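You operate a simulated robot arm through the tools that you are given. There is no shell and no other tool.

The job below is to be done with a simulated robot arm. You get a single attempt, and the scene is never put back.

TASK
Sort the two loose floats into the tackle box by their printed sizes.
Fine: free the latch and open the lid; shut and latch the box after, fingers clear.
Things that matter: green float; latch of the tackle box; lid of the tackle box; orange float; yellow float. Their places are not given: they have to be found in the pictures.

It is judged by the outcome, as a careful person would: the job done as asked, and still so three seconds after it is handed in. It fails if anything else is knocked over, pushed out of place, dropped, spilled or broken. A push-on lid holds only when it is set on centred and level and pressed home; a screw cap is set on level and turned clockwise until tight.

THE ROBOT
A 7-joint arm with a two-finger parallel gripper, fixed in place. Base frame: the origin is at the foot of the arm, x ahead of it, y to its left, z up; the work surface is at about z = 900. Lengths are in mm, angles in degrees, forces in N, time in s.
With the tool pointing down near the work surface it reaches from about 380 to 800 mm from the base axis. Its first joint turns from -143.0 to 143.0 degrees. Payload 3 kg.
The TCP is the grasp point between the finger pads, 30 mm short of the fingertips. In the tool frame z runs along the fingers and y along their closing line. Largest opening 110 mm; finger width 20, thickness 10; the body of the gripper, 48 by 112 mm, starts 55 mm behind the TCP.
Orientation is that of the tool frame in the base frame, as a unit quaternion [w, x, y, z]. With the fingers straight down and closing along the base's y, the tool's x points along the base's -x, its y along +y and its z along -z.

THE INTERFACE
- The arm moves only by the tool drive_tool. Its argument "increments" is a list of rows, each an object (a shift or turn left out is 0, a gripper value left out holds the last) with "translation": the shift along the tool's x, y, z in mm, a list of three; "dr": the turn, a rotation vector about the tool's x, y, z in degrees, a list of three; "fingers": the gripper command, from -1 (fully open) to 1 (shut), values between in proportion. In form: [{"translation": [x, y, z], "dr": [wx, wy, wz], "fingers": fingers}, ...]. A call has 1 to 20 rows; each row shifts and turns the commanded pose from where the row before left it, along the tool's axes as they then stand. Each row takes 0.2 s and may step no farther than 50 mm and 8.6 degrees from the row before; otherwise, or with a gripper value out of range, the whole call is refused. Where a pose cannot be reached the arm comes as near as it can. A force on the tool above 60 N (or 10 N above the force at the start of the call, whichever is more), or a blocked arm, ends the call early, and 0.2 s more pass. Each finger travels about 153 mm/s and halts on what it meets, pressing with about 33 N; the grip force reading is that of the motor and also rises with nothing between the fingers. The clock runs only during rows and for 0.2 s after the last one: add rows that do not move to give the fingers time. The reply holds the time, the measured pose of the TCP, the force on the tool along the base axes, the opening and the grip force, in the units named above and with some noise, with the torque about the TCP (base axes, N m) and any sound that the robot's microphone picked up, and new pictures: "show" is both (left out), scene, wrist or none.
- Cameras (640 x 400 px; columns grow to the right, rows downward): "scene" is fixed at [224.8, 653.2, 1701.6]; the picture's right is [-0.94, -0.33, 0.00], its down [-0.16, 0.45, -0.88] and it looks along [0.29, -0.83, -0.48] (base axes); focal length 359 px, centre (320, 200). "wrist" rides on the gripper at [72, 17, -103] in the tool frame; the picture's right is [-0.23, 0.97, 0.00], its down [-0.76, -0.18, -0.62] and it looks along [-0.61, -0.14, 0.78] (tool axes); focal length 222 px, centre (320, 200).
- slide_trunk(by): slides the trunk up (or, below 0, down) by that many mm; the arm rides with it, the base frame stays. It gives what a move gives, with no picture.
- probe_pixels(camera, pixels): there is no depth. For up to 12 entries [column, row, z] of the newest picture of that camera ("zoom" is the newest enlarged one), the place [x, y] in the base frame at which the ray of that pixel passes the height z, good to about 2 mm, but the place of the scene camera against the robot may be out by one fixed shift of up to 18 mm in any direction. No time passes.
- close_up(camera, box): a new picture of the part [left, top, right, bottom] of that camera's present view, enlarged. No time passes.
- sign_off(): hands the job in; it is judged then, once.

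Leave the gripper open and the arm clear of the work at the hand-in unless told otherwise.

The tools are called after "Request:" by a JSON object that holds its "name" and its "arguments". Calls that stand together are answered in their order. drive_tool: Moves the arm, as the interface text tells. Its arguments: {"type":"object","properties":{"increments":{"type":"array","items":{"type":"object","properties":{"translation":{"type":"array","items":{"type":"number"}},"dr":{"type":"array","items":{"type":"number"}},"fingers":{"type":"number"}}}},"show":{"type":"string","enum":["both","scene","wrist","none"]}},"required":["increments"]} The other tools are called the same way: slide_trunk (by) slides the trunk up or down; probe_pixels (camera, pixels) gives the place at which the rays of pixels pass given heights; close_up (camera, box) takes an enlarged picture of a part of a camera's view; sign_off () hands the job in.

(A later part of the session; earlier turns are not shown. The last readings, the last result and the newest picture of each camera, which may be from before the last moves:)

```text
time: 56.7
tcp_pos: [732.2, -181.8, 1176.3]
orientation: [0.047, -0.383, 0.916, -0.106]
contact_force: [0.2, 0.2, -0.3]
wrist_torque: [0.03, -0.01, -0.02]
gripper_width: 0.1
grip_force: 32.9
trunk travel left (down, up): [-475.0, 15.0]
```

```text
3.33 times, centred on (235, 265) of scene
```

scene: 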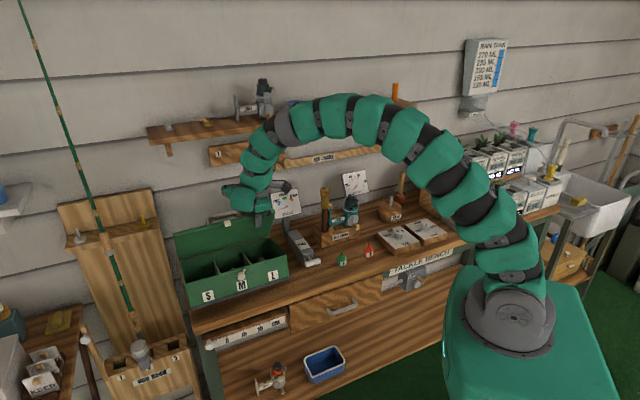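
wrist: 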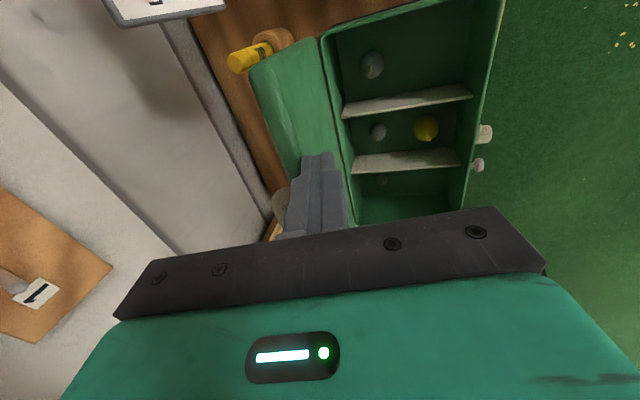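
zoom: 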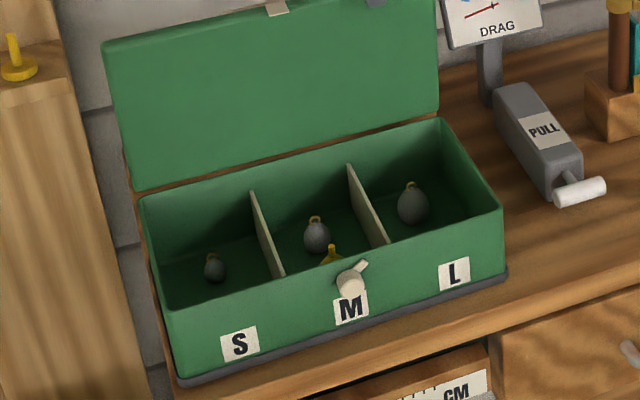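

The lid is at about 72–75°. I'll continue more carefully, because the yellow bottle stands just behind the lid's right end.

Request:
{"name": "drive_tool", "arguments": {"increments": [{"translation": [0, -8.1, -0.3]}, {"translation": [0, -8.1, -0.3]}, {}], "show": "wrist"}}

Request:
{"name": "close_up", "arguments": {"camera": "wrist", "box": [190, 0, 390, 130]}}

Request:
{"name": "close_up", "arguments": {"camera": "scene", "box": [170, 205, 300, 325]}}

```text
time: 57.5
tcp_pos: [743.3, -191.7, 1180.7]
orientation: [0.048, -0.383, 0.917, -0.106]
contact_force: [0.7, -0.7, 0.7]
wrist_torque: [-0.01, 0.0, 0.0]
gripper_width: 0.2
grip_force: 32.8
trunk travel left (down, up): [-475.0, 15.0]
```

wrist: 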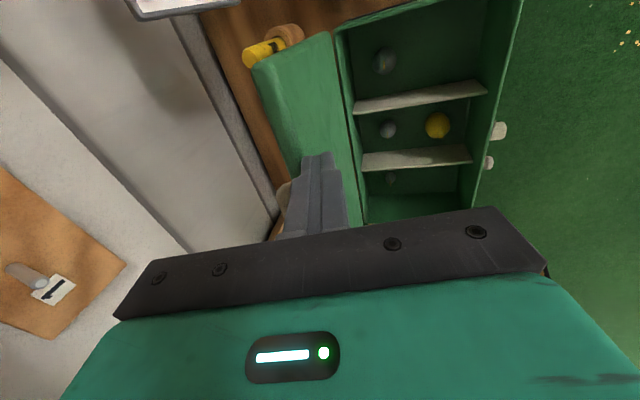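

```text
3.08 times, centred on (290, 65) of wrist
```

zoom: 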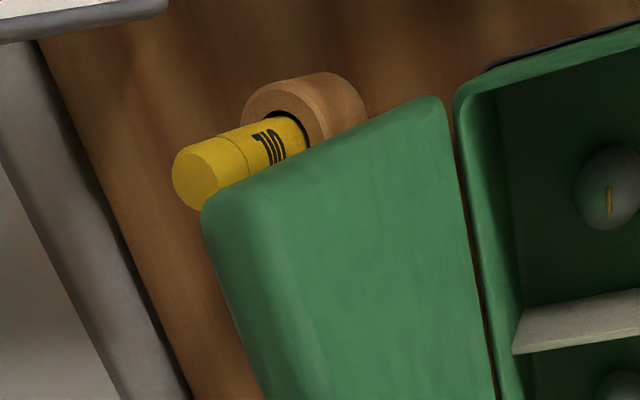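

```text
3.33 times, centred on (235, 265) of scene
```

zoom: 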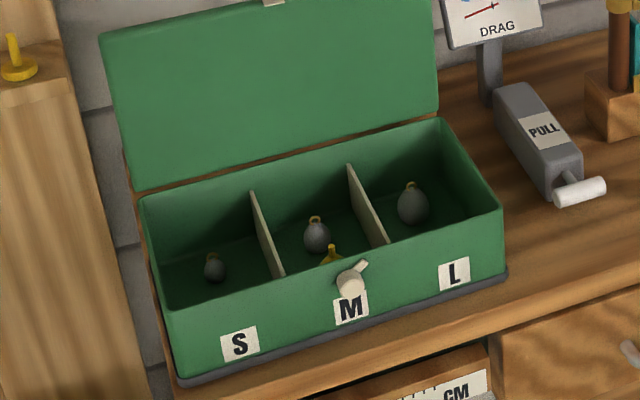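

The lid stands at about 80° and holds there, leaving safe clearance to the bottle. I'll retreat, set the tool upright, and travel high along the bench to look down at the two floats.

Request:
{"name": "drive_tool", "arguments": {"increments": [{"translation": [0, 40, -8]}, {"translation": [0, 45, -9]}, {"dr": [-6, 0, 0]}, {"dr": [-6, 0, 0], "fingers": 0}, {"translation": [41, 4, 6]}, {"translation": [41, 4, 6]}, {"translation": [41, 4, 6]}, {"translation": [41, 4, 6]}, {"translation": [41, 4, 6]}, {"translation": [41, 4, 6]}, {"translation": [41, 4, 6]}, {"translation": [41, 4, 6]}, {}]}}

Request:
{"name": "close_up", "arguments": {"camera": "scene", "box": [160, 190, 320, 320]}}

```text
time: 60.3
tcp_pos: [428.7, -344.8, 1128.7]
orientation: [0.007, -0.386, 0.922, -0.01]
contact_force: [-0.3, -0.7, -0.1]
wrist_torque: [0.03, 0.0, -0.01]
gripper_width: 54.9
grip_force: 0.0
trunk travel left (down, up): [-475.0, 15.0]
```

scene: 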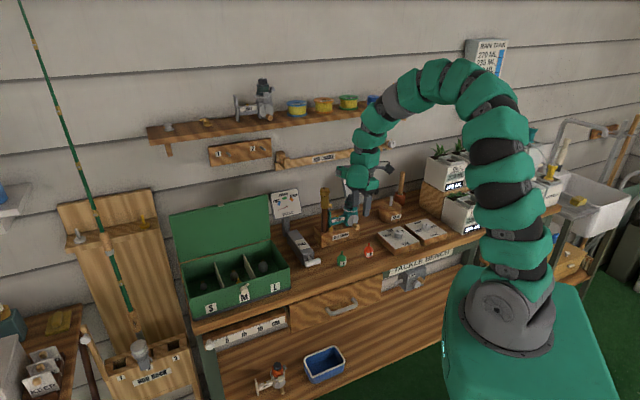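
wrist: 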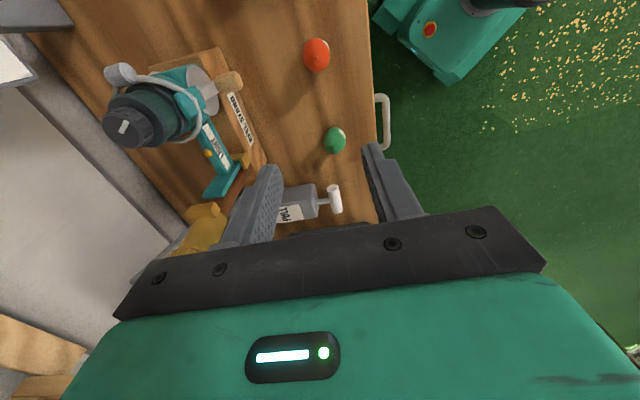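

```text
3.08 times, centred on (240, 255) of scene
```

zoom: 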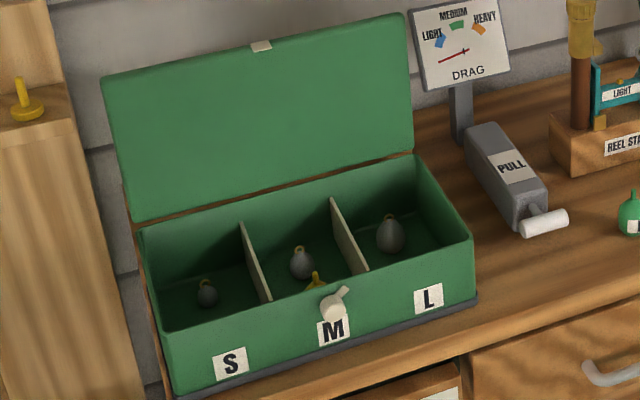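

The lid stays open. In the wrist view, orange is at (316,54) and green at (334,139). I'll zoom in to locate them.

Request:
{"name": "close_up", "arguments": {"camera": "wrist", "box": [280, 20, 380, 170]}}

Request:
{"name": "probe_pixels", "arguments": {"camera": "wrist", "pixels": [[316, 54, 918], [334, 139, 918], [316, 54, 925], [334, 139, 925]]}}

```text
2.67 times, centred on (330, 95) of wrist
```

zoom: 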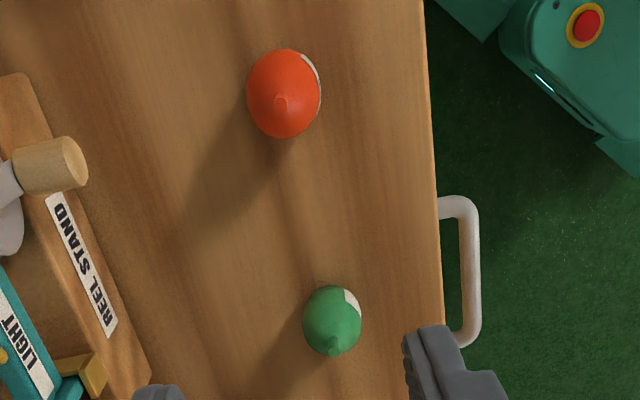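

```text
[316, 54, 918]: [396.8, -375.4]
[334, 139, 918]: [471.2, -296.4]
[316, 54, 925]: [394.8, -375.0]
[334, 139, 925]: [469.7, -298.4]
```

Float centres: green about (471,−296), orange about (397,−375), both roughly 35 mm across. I'll go above green first, stopping with the tips about 10 mm over its stem to verify.

Request:
{"name": "drive_tool", "arguments": {"increments": [{"translation": [-32, 2.2, 20], "fingers": -0.3}, {"translation": [-32.3, 2.2, 20]}, {"translation": [0, 0, 40]}, {"translation": [0, 0, 44]}, {}]}}

Request:
{"name": "close_up", "arguments": {"camera": "wrist", "box": [220, 60, 440, 220]}}

Request:
{"name": "close_up", "arguments": {"camera": "scene", "box": [310, 210, 400, 280]}}

```text
time: 61.5
tcp_pos: [472.9, -295.1, 1003.5]
orientation: [0.007, -0.385, 0.923, -0.01]
contact_force: [0.1, -0.6, -0.4]
wrist_torque: [0.03, -0.03, -0.02]
gripper_width: 71.5
grip_force: 0.0
trunk travel left (down, up): [-475.0, 15.0]
```

scene: 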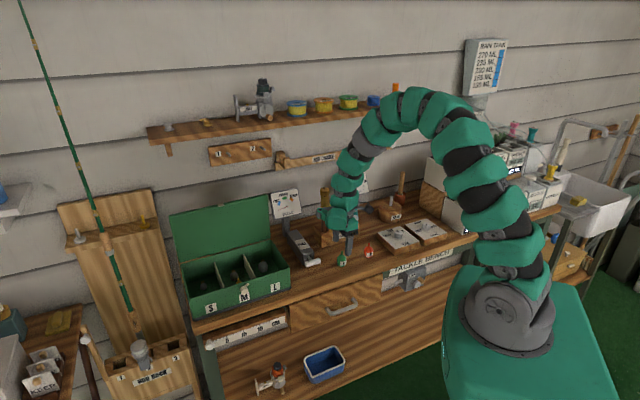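
wrist: 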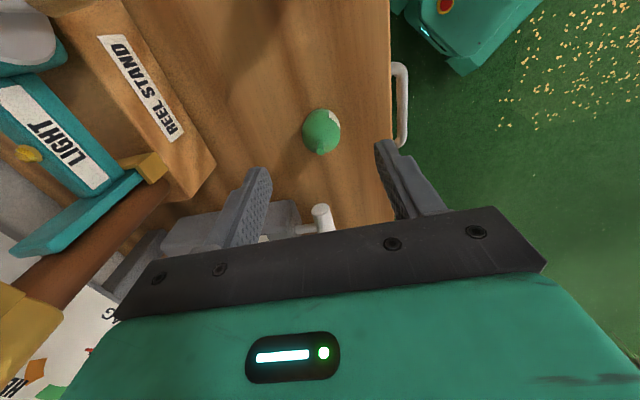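

```text
2.50 times, centred on (330, 140) of wrist
```

zoom: 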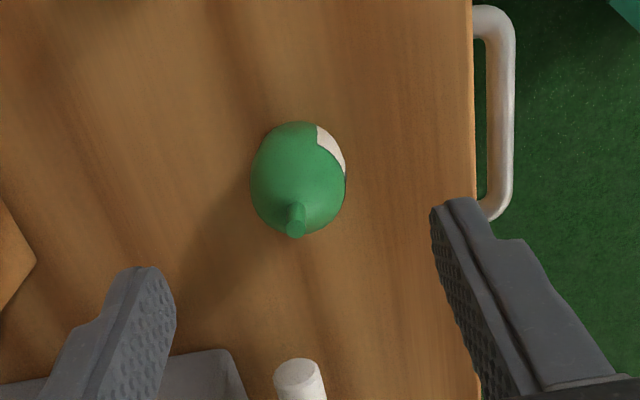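

```text
5.71 times, centred on (355, 245) of scene
```

zoom: 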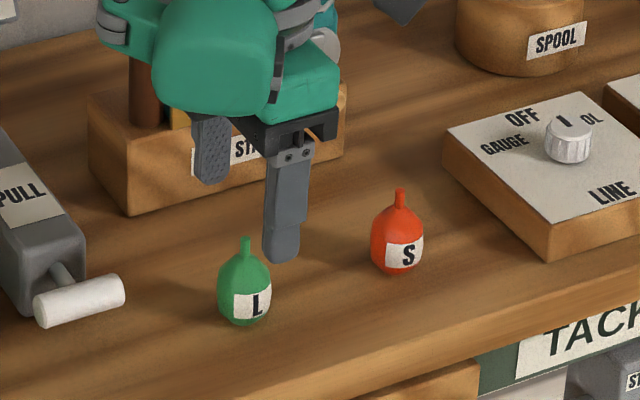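

Request:
{"name": "probe_pixels", "arguments": {"camera": "wrist", "pixels": [[321.2, 131.2, 918], [321.2, 131.2, 922], [320.4, 152, 950], [320.4, 152, 955]]}}

```text
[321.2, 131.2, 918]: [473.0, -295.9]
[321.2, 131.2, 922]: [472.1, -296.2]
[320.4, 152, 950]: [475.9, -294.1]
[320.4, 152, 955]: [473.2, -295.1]
```

Green is directly under the TCP, with its stem top at about 955. I'll descend to z≈934, tips about 4 mm above the bench, and close.

Request:
{"name": "drive_tool", "arguments": {"increments": [{"translation": [0, 0, 35]}, {"translation": [0, 0, 33.5]}, {}, {"fingers": 0.3}, {"fingers": 0.6}, {"fingers": 1}, {}]}}

Request:
{"name": "close_up", "arguments": {"camera": "scene", "box": [310, 210, 400, 280]}}

```text
time: 63.1
tcp_pos: [473.9, -296.3, 933.9]
orientation: [0.007, -0.386, 0.922, -0.01]
contact_force: [-1.0, -0.4, 0.0]
wrist_torque: [0.03, -0.03, 0.0]
gripper_width: 28.9
grip_force: 32.9
trunk travel left (down, up): [-475.0, 15.0]
```

scene: 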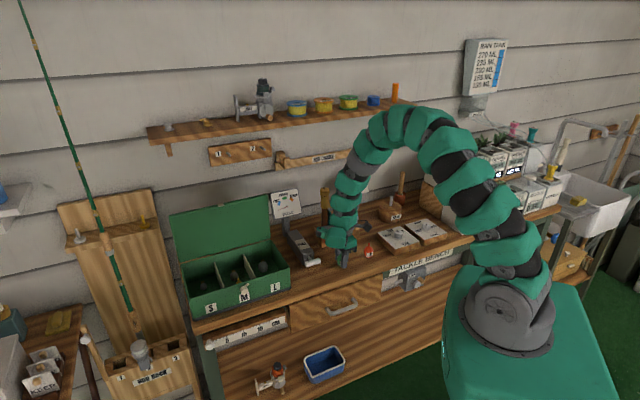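
wrist: 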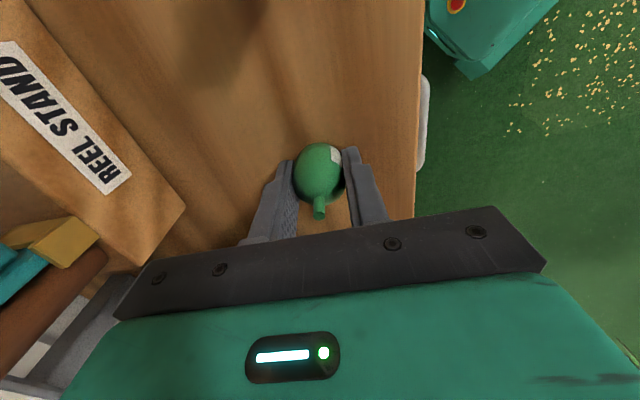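

```text
5.71 times, centred on (355, 245) of scene
```

zoom: 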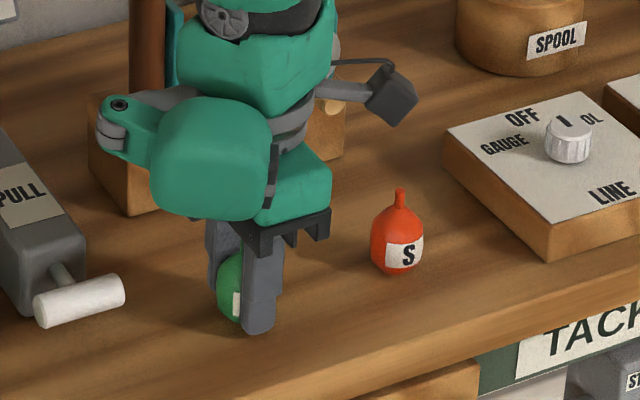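

Green is gripped at 28.9 mm. I'll lift it, carry it over to the L compartment, stop above, and look.

Request:
{"name": "drive_tool", "arguments": {"increments": [{"translation": [0, 0, -30]}, {"translation": [0, 0, -49]}, {"translation": [0, 0, -49]}, {"translation": [0, 0, -30]}, {"translation": [-41.5, -4, 0]}, {"translation": [-41.5, -4, 0]}, {"translation": [-41.5, -4, 0]}, {"translation": [-41.5, -4, 0]}, {"translation": [-41.5, -4, 0]}, {"translation": [-41.5, -4, 0]}, {}]}}

Request:
{"name": "close_up", "arguments": {"camera": "scene", "box": [170, 205, 300, 325]}}

Request:
{"name": "close_up", "arguments": {"camera": "wrist", "box": [200, 0, 480, 230]}}

```text
time: 65.5
tcp_pos: [664.1, -133.2, 1093.8]
orientation: [0.006, -0.386, 0.923, -0.009]
contact_force: [0.2, 1.1, -0.5]
wrist_torque: [-0.07, 0.01, -0.02]
gripper_width: 29.2
grip_force: 32.5
trunk travel left (down, up): [-475.0, 15.0]
```

scene: 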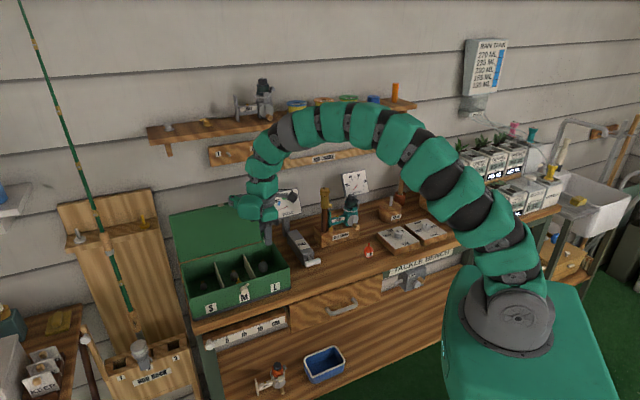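
wrist: 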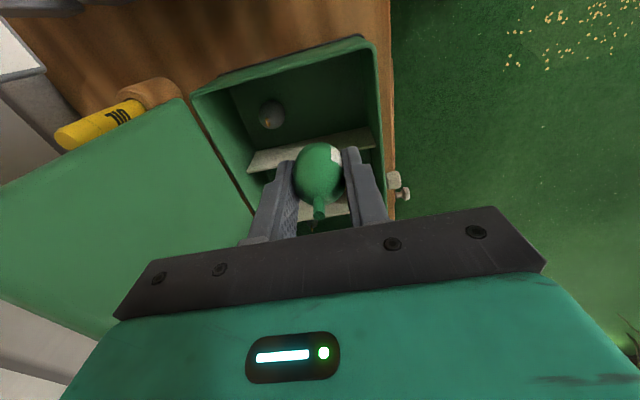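

```text
3.33 times, centred on (235, 265) of scene
```

zoom: 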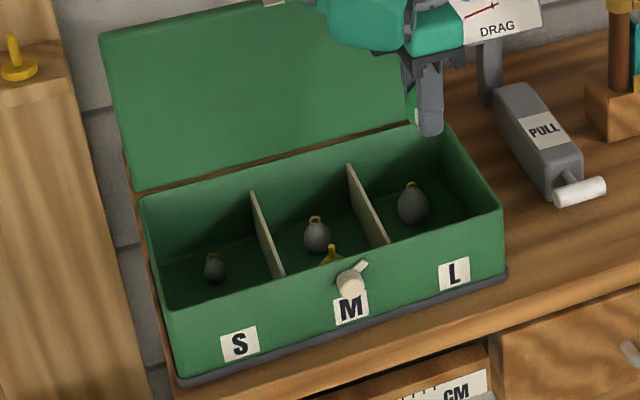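

```text
1.74 times, centred on (340, 115) of wrist
```

zoom: 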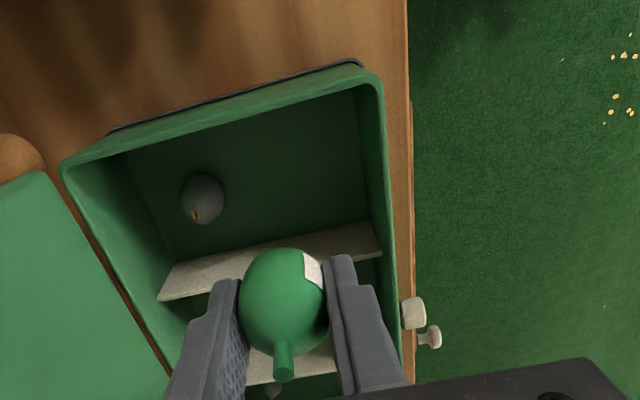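

I'll probe the L compartment's walls, divider and sinker to choose the drop point.

Request:
{"name": "probe_pixels", "arguments": {"camera": "wrist", "pixels": [[369.9, 48.9, 985], [373.3, 131, 975], [250.9, 168.4, 975], [195.2, 97.8, 985], [272, 115, 920], [355, 65, 906], [225, 105, 906]]}}

```text
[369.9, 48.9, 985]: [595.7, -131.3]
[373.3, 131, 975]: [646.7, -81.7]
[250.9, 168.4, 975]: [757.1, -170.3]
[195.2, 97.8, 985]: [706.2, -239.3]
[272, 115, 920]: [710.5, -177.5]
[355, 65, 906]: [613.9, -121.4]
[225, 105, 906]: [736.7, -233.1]
```

The L compartment spans about u 328–400, with its sinker at (377,−628). I'll aim for u≈364, v≈−560, clear of the sinker and both walls, and descend to just above the floor.

Request:
{"name": "drive_tool", "arguments": {"increments": [{"translation": [11, 4, 10]}, {"translation": [0, 0, 40]}, {"translation": [0, 0, 40]}, {"translation": [0, 0, 30]}, {"translation": [0, 0, 20]}, {}]}}

Request:
{"name": "close_up", "arguments": {"camera": "scene", "box": [200, 225, 300, 310]}}

Request:
{"name": "close_up", "arguments": {"camera": "wrist", "box": [200, 0, 480, 230]}}

```text
time: 66.9
tcp_pos: [656.4, -139.5, 954.0]
orientation: [0.007, -0.386, 0.923, -0.01]
contact_force: [-0.1, 0.1, 0.5]
wrist_torque: [0.01, 0.02, 0.01]
gripper_width: 29.3
grip_force: 33.1
trunk travel left (down, up): [-475.0, 15.0]
```

scene: 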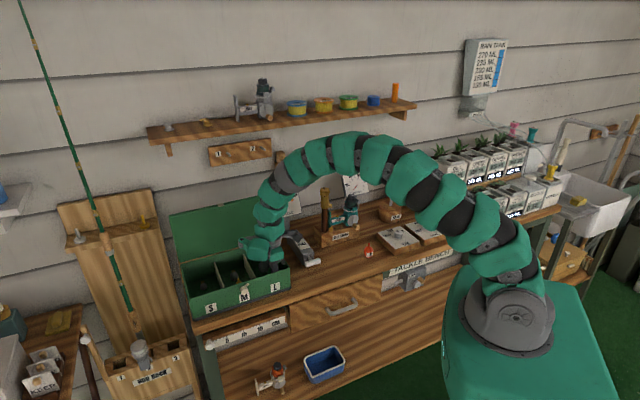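
wrist: 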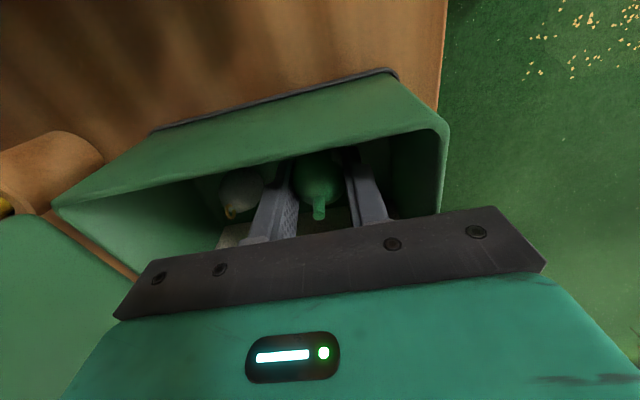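

```text
4.71 times, centred on (250, 268) of scene
```

zoom: 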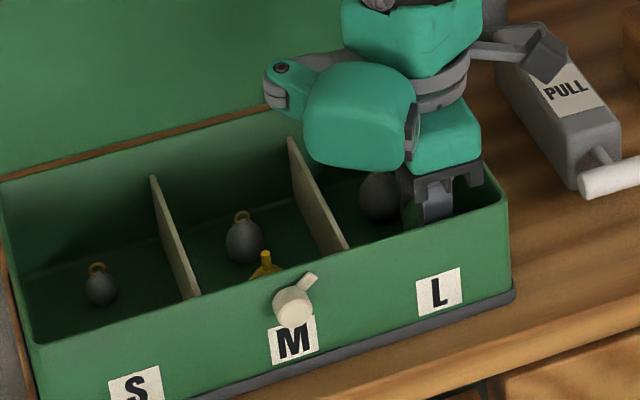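

```text
1.74 times, centred on (340, 115) of wrist
```

zoom: 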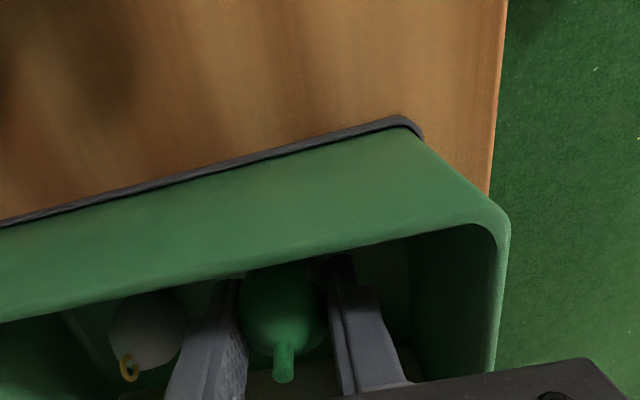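

I'm inside the compartment, about 15 mm above the floor. I'll lower in small steps and watch the vertical force.

Request:
{"name": "drive_tool", "arguments": {"increments": [{"translation": [0, 0, 2]}, {"translation": [0, 0, 2]}, {"translation": [0, 0, 2]}, {}], "show": "none"}}

```text
time: 67.9
tcp_pos: [656.6, -140.0, 949.2]
orientation: [0.007, -0.386, 0.923, -0.009]
contact_force: [0.6, 0.2, 0.0]
wrist_torque: [-0.01, -0.02, -0.02]
gripper_width: 29.7
grip_force: 33.0
trunk travel left (down, up): [-475.0, 15.0]
```

Request:
{"name": "drive_tool", "arguments": {"increments": [{"translation": [0, 0, 1.5]}, {"translation": [0, 0, 1.5]}, {"translation": [0, 0, 1.5]}, {}], "show": "none"}}

```text
time: 68.9
tcp_pos: [657.0, -140.1, 944.7]
orientation: [0.007, -0.386, 0.922, -0.009]
contact_force: [0.3, -0.2, -0.4]
wrist_torque: [-0.01, 0.0, -0.01]
gripper_width: 29.5
grip_force: 33.3
trunk travel left (down, up): [-475.0, 15.0]
```

No contact yet (float bottom at about 911). I'll continue down gently.

Request:
{"name": "drive_tool", "arguments": {"increments": [{"translation": [0, 0, 1.2]}, {"translation": [0, 0, 1.2]}, {"translation": [0, 0, 1.2]}, {}], "show": "none"}}

```text
time: 69.9
tcp_pos: [656.0, -140.7, 940.2]
orientation: [0.006, -0.386, 0.922, -0.01]
contact_force: [0.2, -0.4, -0.7]
wrist_torque: [0.03, 0.01, -0.03]
gripper_width: 29.4
grip_force: 33.0
trunk travel left (down, up): [-475.0, 15.0]
```

Request:
{"name": "drive_tool", "arguments": {"increments": [{"translation": [0, 0, 1]}, {"translation": [0, 0, 1]}, {}], "show": "none"}}

```text
time: 70.7
tcp_pos: [655.6, -140.7, 939.0]
orientation: [0.007, -0.385, 0.923, -0.009]
contact_force: [-0.1, 0.2, 0.7]
wrist_torque: [0.01, 0.01, -0.03]
gripper_width: 29.2
grip_force: 33.1
trunk travel left (down, up): [-475.0, 15.0]
```

Request:
{"name": "drive_tool", "arguments": {"increments": [{"translation": [0, 0, 1]}, {"translation": [0, 0, 1]}, {}], "show": "none"}}

```text
time: 71.5
tcp_pos: [656.0, -141.0, 936.8]
orientation: [0.007, -0.386, 0.923, -0.01]
contact_force: [0.6, 0.1, 12.3]
wrist_torque: [-0.03, 0.05, -0.02]
gripper_width: 29.2
grip_force: 33.6
trunk travel left (down, up): [-475.0, 15.0]
```

The floor has been reached (12 N up). I'll open the fingers just enough to release, then rise straight up.

Request:
{"name": "drive_tool", "arguments": {"increments": [{"translation": [0, 0, -1], "fingers": 0.4}, {"fingers": 0.25}, {}, {"translation": [0, 0, -20]}, {"translation": [0, 0, -40]}, {"translation": [0, 0, -48]}, {"translation": [0, 0, -40]}, {}]}}

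Request:
{"name": "close_up", "arguments": {"camera": "wrist", "box": [200, 0, 480, 230]}}

Request:
{"name": "close_up", "arguments": {"camera": "scene", "box": [170, 205, 300, 325]}}

```text
time: 73.3
tcp_pos: [653.2, -139.6, 1086.5]
orientation: [0.007, -0.386, 0.922, -0.01]
contact_force: [0.0, -0.1, 0.3]
wrist_torque: [-0.03, 0.01, -0.01]
gripper_width: 41.6
grip_force: 0.0
trunk travel left (down, up): [-475.0, 15.0]
```

scene: 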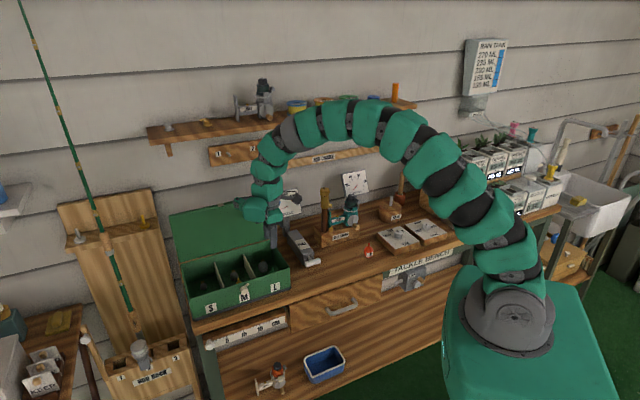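
wrist: 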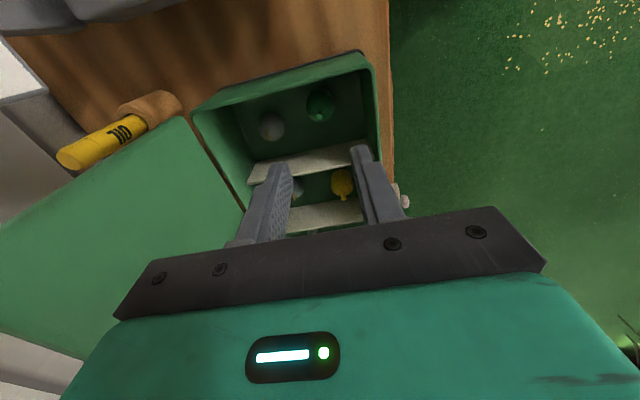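

```text
1.74 times, centred on (340, 115) of wrist
```

zoom: 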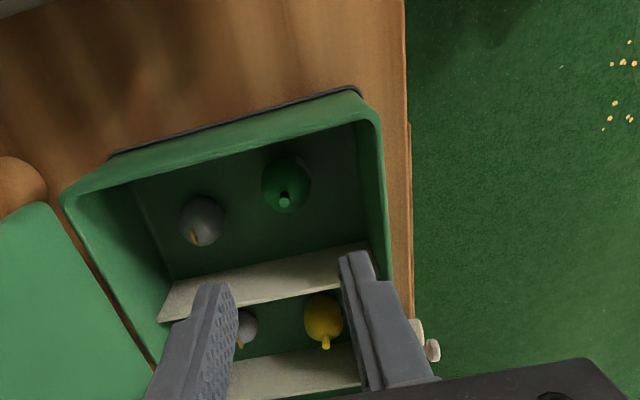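

```text
3.33 times, centred on (235, 265) of scene
```

zoom: 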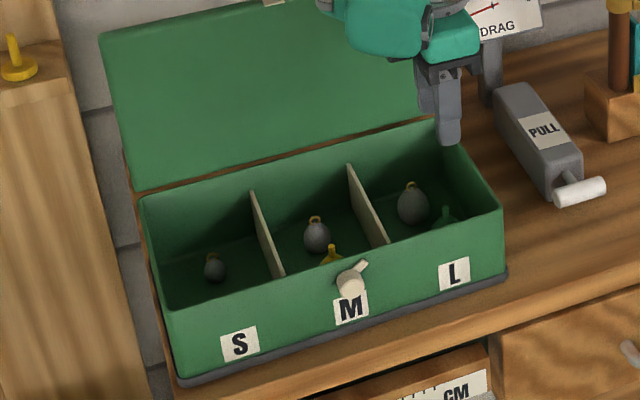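

Green stands in L beside its sinker. Next I travel high to the orange float.

Request:
{"name": "drive_tool", "arguments": {"increments": [{"translation": [43.5, 1.8, -4]}, {"translation": [43.5, 1.8, -4]}, {"translation": [43.5, 1.8, -4]}, {"translation": [43.5, 1.8, 0]}, {"translation": [43.5, 1.8, 0]}, {"translation": [43.5, 1.8, 0]}, {"translation": [43.5, 1.8, 0], "fingers": -0.3}, {"translation": [43.5, 1.8, 0]}, {"translation": [0, 0, 45]}, {"translation": [0, 0, 48]}, {}]}}

Request:
{"name": "close_up", "arguments": {"camera": "wrist", "box": [220, 60, 440, 220]}}

```text
time: 75.7
tcp_pos: [400.9, -378.3, 1001.2]
orientation: [0.007, -0.386, 0.923, -0.009]
contact_force: [-0.2, -0.3, -0.5]
wrist_torque: [0.03, 0.04, -0.02]
gripper_width: 71.4
grip_force: 0.1
trunk travel left (down, up): [-475.0, 15.0]
```

scene: 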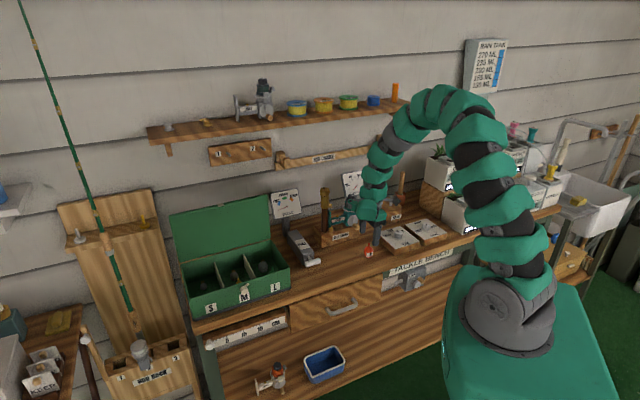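
wrist: 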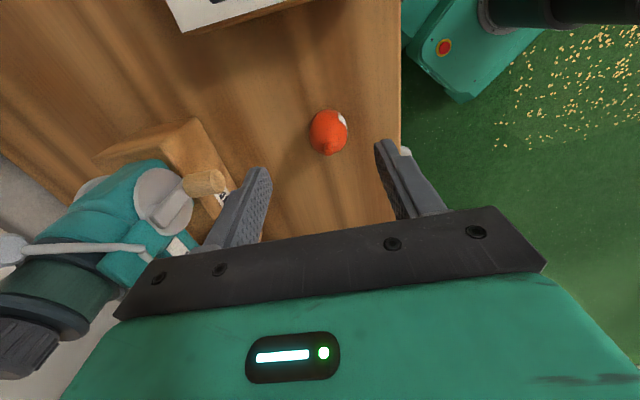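

```text
2.50 times, centred on (330, 140) of wrist
```

zoom: 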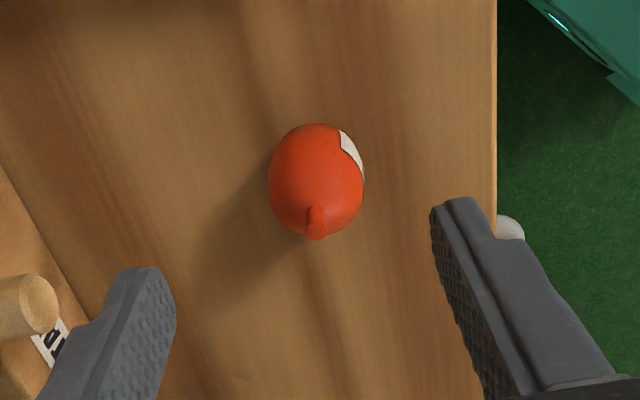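

Request:
{"name": "probe_pixels", "arguments": {"camera": "wrist", "pixels": [[328.4, 132, 918], [326.5, 155, 955], [210, 187, 950], [210, 187, 970]]}}

```text
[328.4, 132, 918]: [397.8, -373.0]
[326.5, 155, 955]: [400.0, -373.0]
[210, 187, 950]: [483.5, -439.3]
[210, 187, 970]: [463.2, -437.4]
```

Orange is at (398,−373). I'll shift +5.8 mm in v and +1.7 mm in u, then descend and grip.

Request:
{"name": "drive_tool", "arguments": {"increments": [{"translation": [-1.7, 5.8, 0]}, {"translation": [0, 0, 34]}, {"translation": [0, 0, 33]}, {}, {"fingers": 0.3}, {"fingers": 0.6}, {"fingers": 1}, {}]}}

```text
time: 77.5
tcp_pos: [398.5, -372.9, 935.7]
orientation: [0.006, -0.385, 0.923, -0.009]
contact_force: [-0.3, 0.5, 0.3]
wrist_torque: [-0.02, -0.01, 0.03]
gripper_width: 29.5
grip_force: 33.0
trunk travel left (down, up): [-475.0, 15.0]
```

scene: 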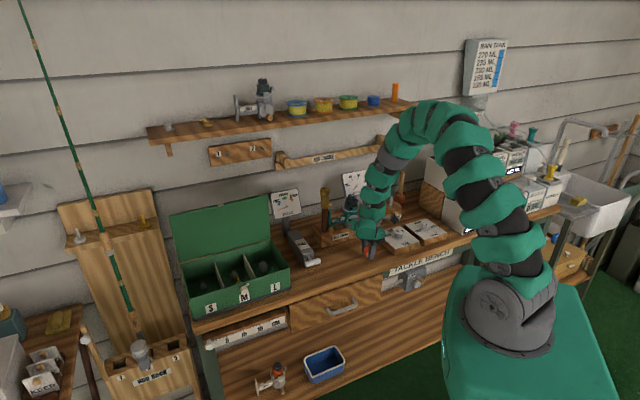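
wrist: 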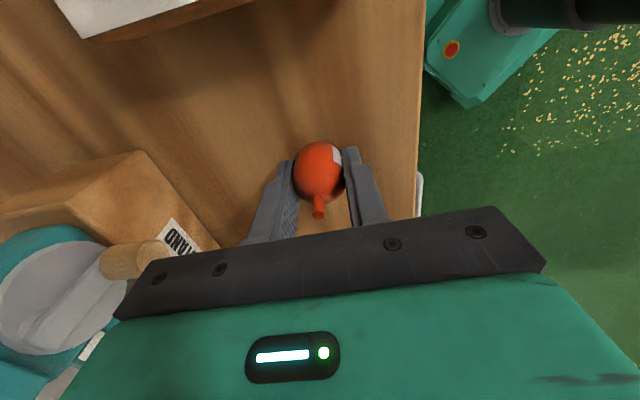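

Orange is gripped at 29.5 mm. I'll lift and carry it along the bench to above the S compartment.

Request:
{"name": "drive_tool", "arguments": {"increments": [{"translation": [0, 0, -30]}, {"translation": [0, 0, -45]}, {"translation": [0, 0, -45]}, {"translation": [0, 0, -45]}, {"translation": [-43, -1.2, 0]}, {"translation": [-43, -1.2, 0]}, {"translation": [-43, -1.2, 0]}, {"translation": [-43, -1.2, 0]}, {"translation": [-43, -1.2, 0]}, {"translation": [-43, -1.2, 0]}, {"translation": [-43, -1.2, 0]}, {"translation": [-43, -1.2, 0]}, {"translation": [-43, -1.2, 0]}, {"translation": [-43, -1.2, 0]}, {"translation": [-43, -1.2, 0]}, {"translation": [-30, -1.2, 0]}, {}]}}

Request:
{"name": "close_up", "arguments": {"camera": "wrist", "box": [180, 0, 500, 230]}}

Request:
{"name": "close_up", "arguments": {"camera": "scene", "box": [150, 205, 300, 325]}}

```text
time: 81.1
tcp_pos: [758.7, -21.9, 1101.8]
orientation: [0.007, -0.386, 0.923, -0.01]
contact_force: [0.3, -0.8, -0.9]
wrist_torque: [0.01, 0.01, -0.03]
gripper_width: 29.6
grip_force: 32.8
trunk travel left (down, up): [-475.0, 15.0]
```

scene: 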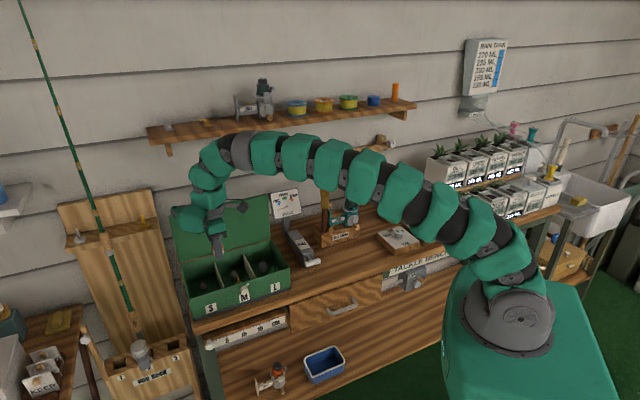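
wrist: 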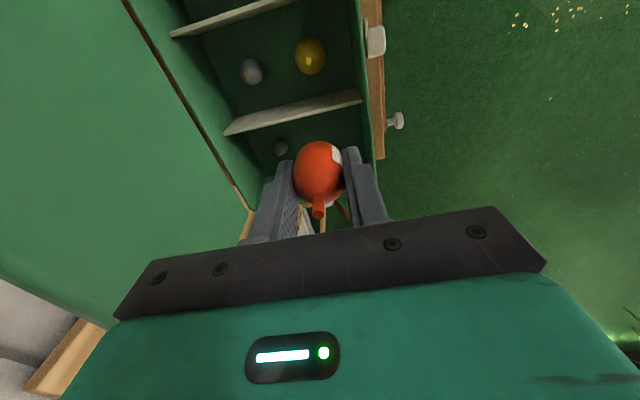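

```text
1.74 times, centred on (340, 115) of wrist
```

zoom: 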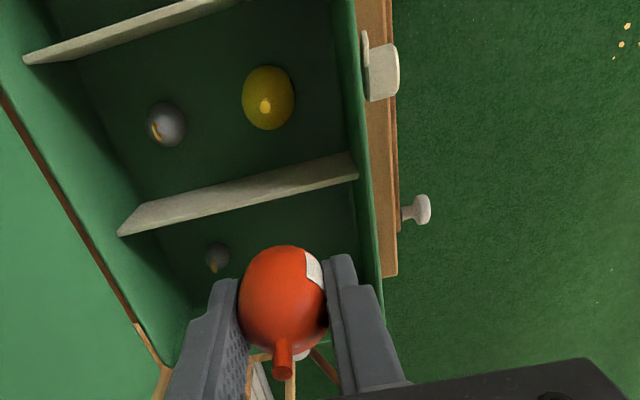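

```text
3.33 times, centred on (225, 265) of scene
```

zoom: 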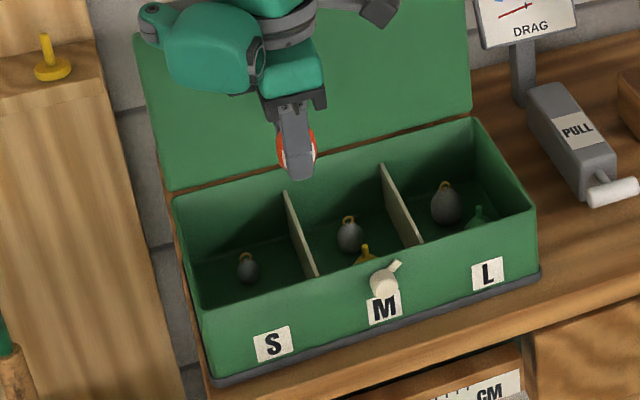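

Request:
{"name": "probe_pixels", "arguments": {"camera": "wrist", "pixels": [[362.4, 92, 975], [228, 131, 975], [281, 147, 915], [371, 150, 985], [250, 209, 985], [322, 62, 920], [251, 70, 915]]}}

```text
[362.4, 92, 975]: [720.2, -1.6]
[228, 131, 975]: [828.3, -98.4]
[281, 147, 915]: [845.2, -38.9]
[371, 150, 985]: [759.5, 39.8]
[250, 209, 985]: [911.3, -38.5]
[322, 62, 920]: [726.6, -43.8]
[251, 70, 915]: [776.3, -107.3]
```

The S compartment spans about u 514–612, v −512 to −668, with its sinker near (570,−625). I'll go to u≈550, v≈−558 and descend.

Request:
{"name": "drive_tool", "arguments": {"increments": [{"translation": [-29, -6, 10]}, {"translation": [0, 0, 40]}, {"translation": [0, 0, 40]}, {"translation": [0, 0, 35]}, {"translation": [0, 0, 20]}, {}]}}

Request:
{"name": "close_up", "arguments": {"camera": "scene", "box": [170, 215, 290, 325]}}

```text
time: 82.5
tcp_pos: [787.2, -8.8, 959.0]
orientation: [0.007, -0.386, 0.923, -0.009]
contact_force: [-0.3, 0.0, -0.1]
wrist_torque: [0.01, -0.03, 0.01]
gripper_width: 29.3
grip_force: 32.8
trunk travel left (down, up): [-475.0, 15.0]
```

scene: 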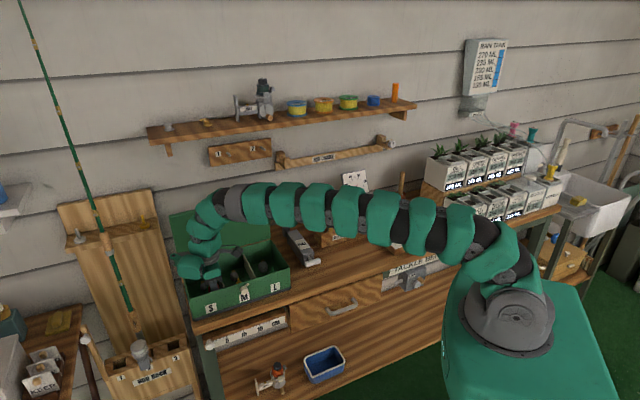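
wrist: 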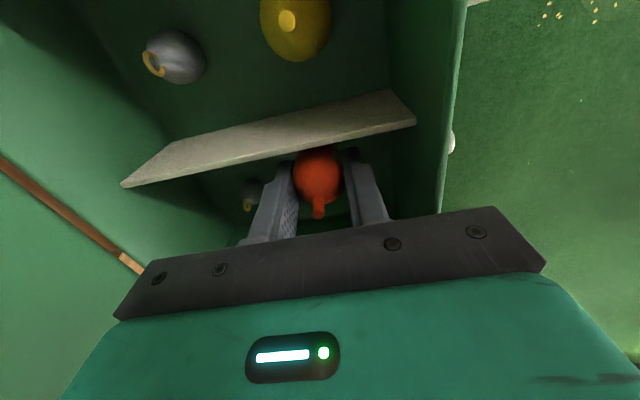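

```text
3.64 times, centred on (230, 270) of scene
```

zoom: 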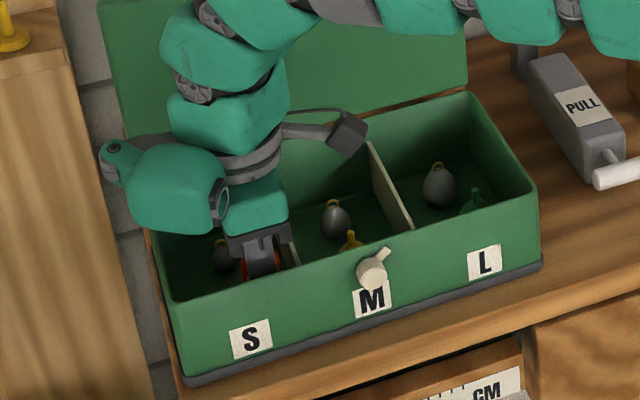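

The orange float is inside S, clear of the divider and sinker. I'll lower gently to the floor.

Request:
{"name": "drive_tool", "arguments": {"increments": [{"translation": [0, 0, 5]}, {"translation": [0, 0, 5]}, {"translation": [0, 0, 5]}, {"translation": [0, 0, 2]}, {}], "show": "none"}}

```text
time: 83.7
tcp_pos: [786.8, -9.3, 941.2]
orientation: [0.007, -0.386, 0.922, -0.01]
contact_force: [-0.2, -0.3, -0.9]
wrist_torque: [-0.01, 0.0, 0.01]
gripper_width: 29.4
grip_force: 33.2
trunk travel left (down, up): [-475.0, 15.0]
```

Request:
{"name": "drive_tool", "arguments": {"increments": [{"translation": [0, 0, 1]}, {"translation": [0, 0, 1]}, {}], "show": "none"}}

```text
time: 84.5
tcp_pos: [787.2, -7.9, 938.9]
orientation: [0.006, -0.385, 0.923, -0.009]
contact_force: [-0.1, -0.5, -0.4]
wrist_torque: [-0.02, 0.01, 0.0]
gripper_width: 29.1
grip_force: 32.7
trunk travel left (down, up): [-475.0, 15.0]
```

Request:
{"name": "drive_tool", "arguments": {"increments": [{"translation": [0, 0, 1]}, {"translation": [0, 0, 0.8]}, {}], "show": "none"}}

```text
time: 85.3
tcp_pos: [786.5, -9.1, 939.2]
orientation: [0.008, -0.386, 0.922, -0.01]
contact_force: [0.5, 1.0, 5.4]
wrist_torque: [0.05, -0.03, 0.03]
gripper_width: 29.3
grip_force: 33.1
trunk travel left (down, up): [-475.0, 15.0]
```

Contact (5 N). I'll open slightly and rise straight up.

Request:
{"name": "drive_tool", "arguments": {"increments": [{"fingers": 0.4}, {"fingers": 0.25}, {}, {"translation": [0, 0, -20]}, {"translation": [0, 0, -40]}, {"translation": [0, 0, -40]}, {"translation": [20, 5, -40]}, {}]}}

Request:
{"name": "close_up", "arguments": {"camera": "wrist", "box": [180, 0, 500, 230]}}

Request:
{"name": "close_up", "arguments": {"camera": "scene", "box": [150, 205, 300, 325]}}

```text
time: 87.1
tcp_pos: [766.3, -18.7, 1077.8]
orientation: [0.007, -0.386, 0.923, -0.009]
contact_force: [-0.5, -0.6, 0.3]
wrist_torque: [-0.05, 0.0, 0.02]
gripper_width: 41.2
grip_force: 0.1
trunk travel left (down, up): [-475.0, 15.0]
```

scene: 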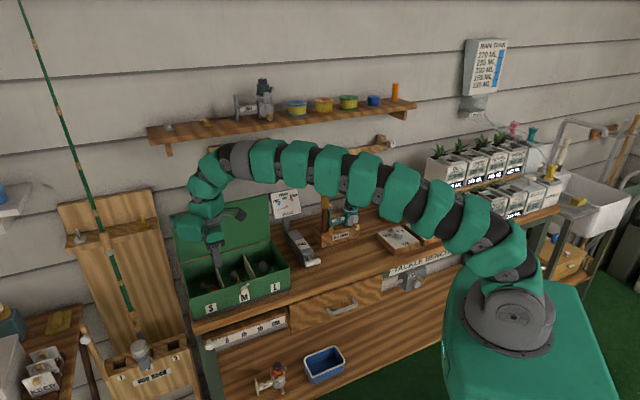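
wrist: 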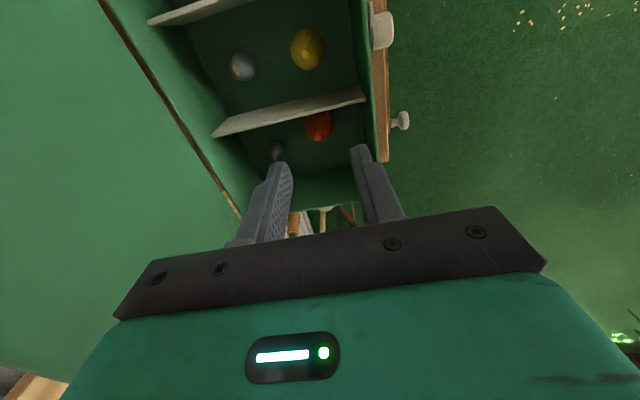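

```text
1.74 times, centred on (340, 115) of wrist
```

zoom: 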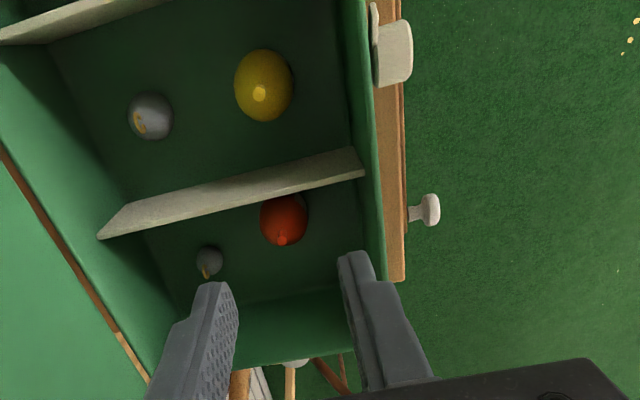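

```text
3.33 times, centred on (225, 265) of scene
```

zoom: 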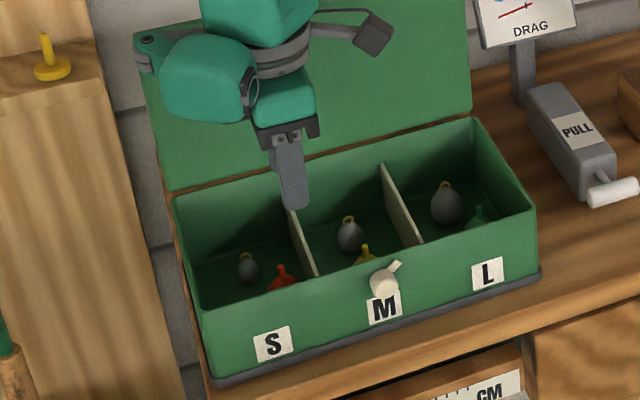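

Both floats are placed: orange in S, yellow in M, green in L. Next comes closing the lid from behind its top edge. Before that I'll probe the lid's top edge, the wall and the DRAG sign to plan the path.

Request:
{"name": "probe_pixels", "arguments": {"camera": "scene", "pixels": [[285, 190, 1050], [285, 190, 1100], [297, 215, 1050], [265, 197, 1145], [170, 216, 1145], [263, 214, 1000], [160, 245, 905], [271, 219, 905]]}}

Request:
{"name": "close_up", "arguments": {"camera": "scene", "box": [150, 170, 330, 280]}}

```text
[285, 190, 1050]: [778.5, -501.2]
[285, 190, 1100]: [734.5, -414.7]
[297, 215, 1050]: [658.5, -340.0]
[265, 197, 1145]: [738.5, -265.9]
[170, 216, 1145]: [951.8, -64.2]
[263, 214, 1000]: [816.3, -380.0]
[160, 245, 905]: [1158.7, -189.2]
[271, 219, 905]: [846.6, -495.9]
```

```text
3.56 times, centred on (240, 225) of scene
```

zoom: 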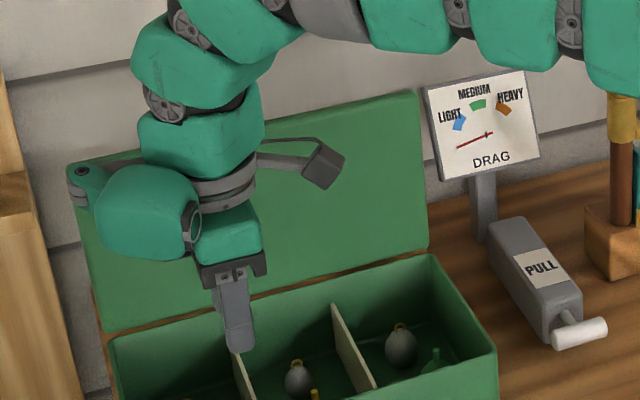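

The wall is far behind (v≈−940) and the lid's top edge is near v≈−690, z≈1150. I'll close the fingers, rise, shift to u≈390 (right of the handle), tilt 20° outward and pass over the lid's top edge.

Request:
{"name": "drive_tool", "arguments": {"increments": [{"translation": [0, 5, -42], "fingers": 1}, {"translation": [0, 5, -42]}, {"translation": [20, 5, -42]}, {"translation": [40, 0, 0]}, {"translation": [40, 0, 0]}, {"translation": [38, 0, 0]}, {"dr": [6.7, 0, 0]}, {"dr": [6.7, 0, 0]}, {"dr": [6.7, 0, 0]}, {"translation": [0, -42.8, 15.6]}, {"translation": [0, -42.8, 15.6]}, {}]}}

Request:
{"name": "close_up", "arguments": {"camera": "scene", "box": [150, 170, 330, 280]}}

```text
time: 89.7
tcp_pos: [721.6, -168.2, 1205.7]
orientation: [0.075, -0.379, 0.907, -0.17]
contact_force: [0.5, 0.0, -0.2]
wrist_torque: [0.0, 0.01, 0.01]
gripper_width: 0.0
grip_force: 33.0
trunk travel left (down, up): [-475.0, 15.0]
```

scene: 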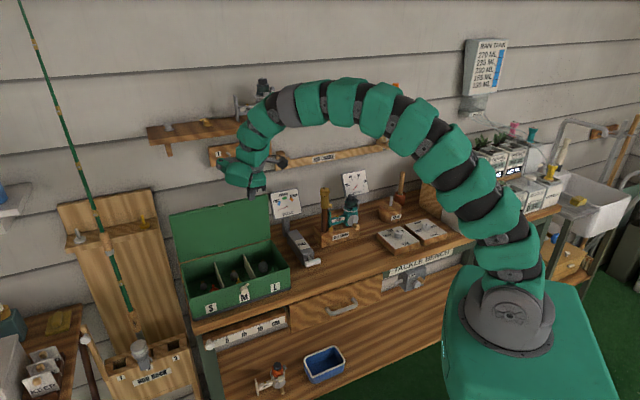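
wrist: 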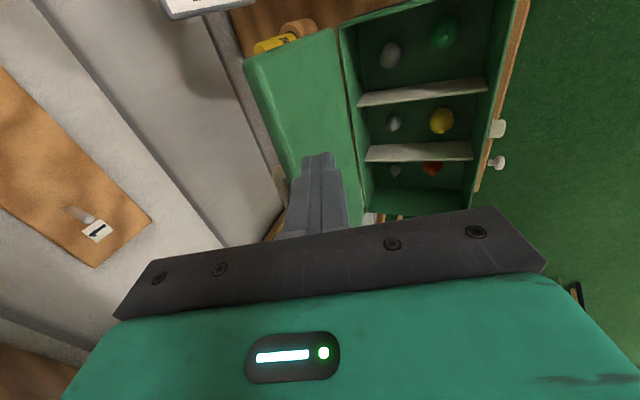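

```text
3.56 times, centred on (240, 225) of scene
```

zoom: 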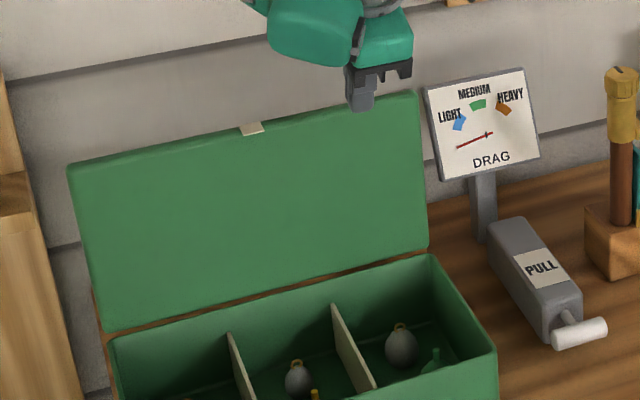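

Request:
{"name": "close_up", "arguments": {"camera": "wrist", "box": [230, 20, 390, 220]}}

Request:
{"name": "probe_pixels", "arguments": {"camera": "wrist", "pixels": [[245, 62, 1150], [262, 110, 1150], [280, 160, 1150], [262, 110, 1140], [262, 110, 1160], [332, 29, 985], [360, 185, 985]]}}

```text
2.00 times, centred on (310, 120) of wrist
```

zoom: 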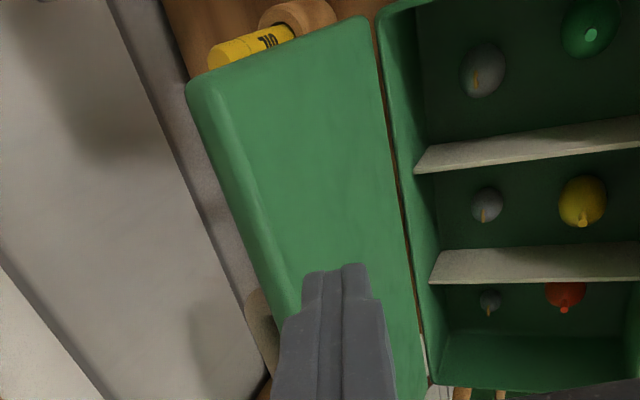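

```text
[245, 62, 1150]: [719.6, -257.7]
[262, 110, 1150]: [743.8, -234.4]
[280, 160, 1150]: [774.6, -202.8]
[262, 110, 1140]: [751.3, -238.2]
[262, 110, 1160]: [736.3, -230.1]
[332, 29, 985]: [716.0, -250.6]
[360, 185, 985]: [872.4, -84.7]
```

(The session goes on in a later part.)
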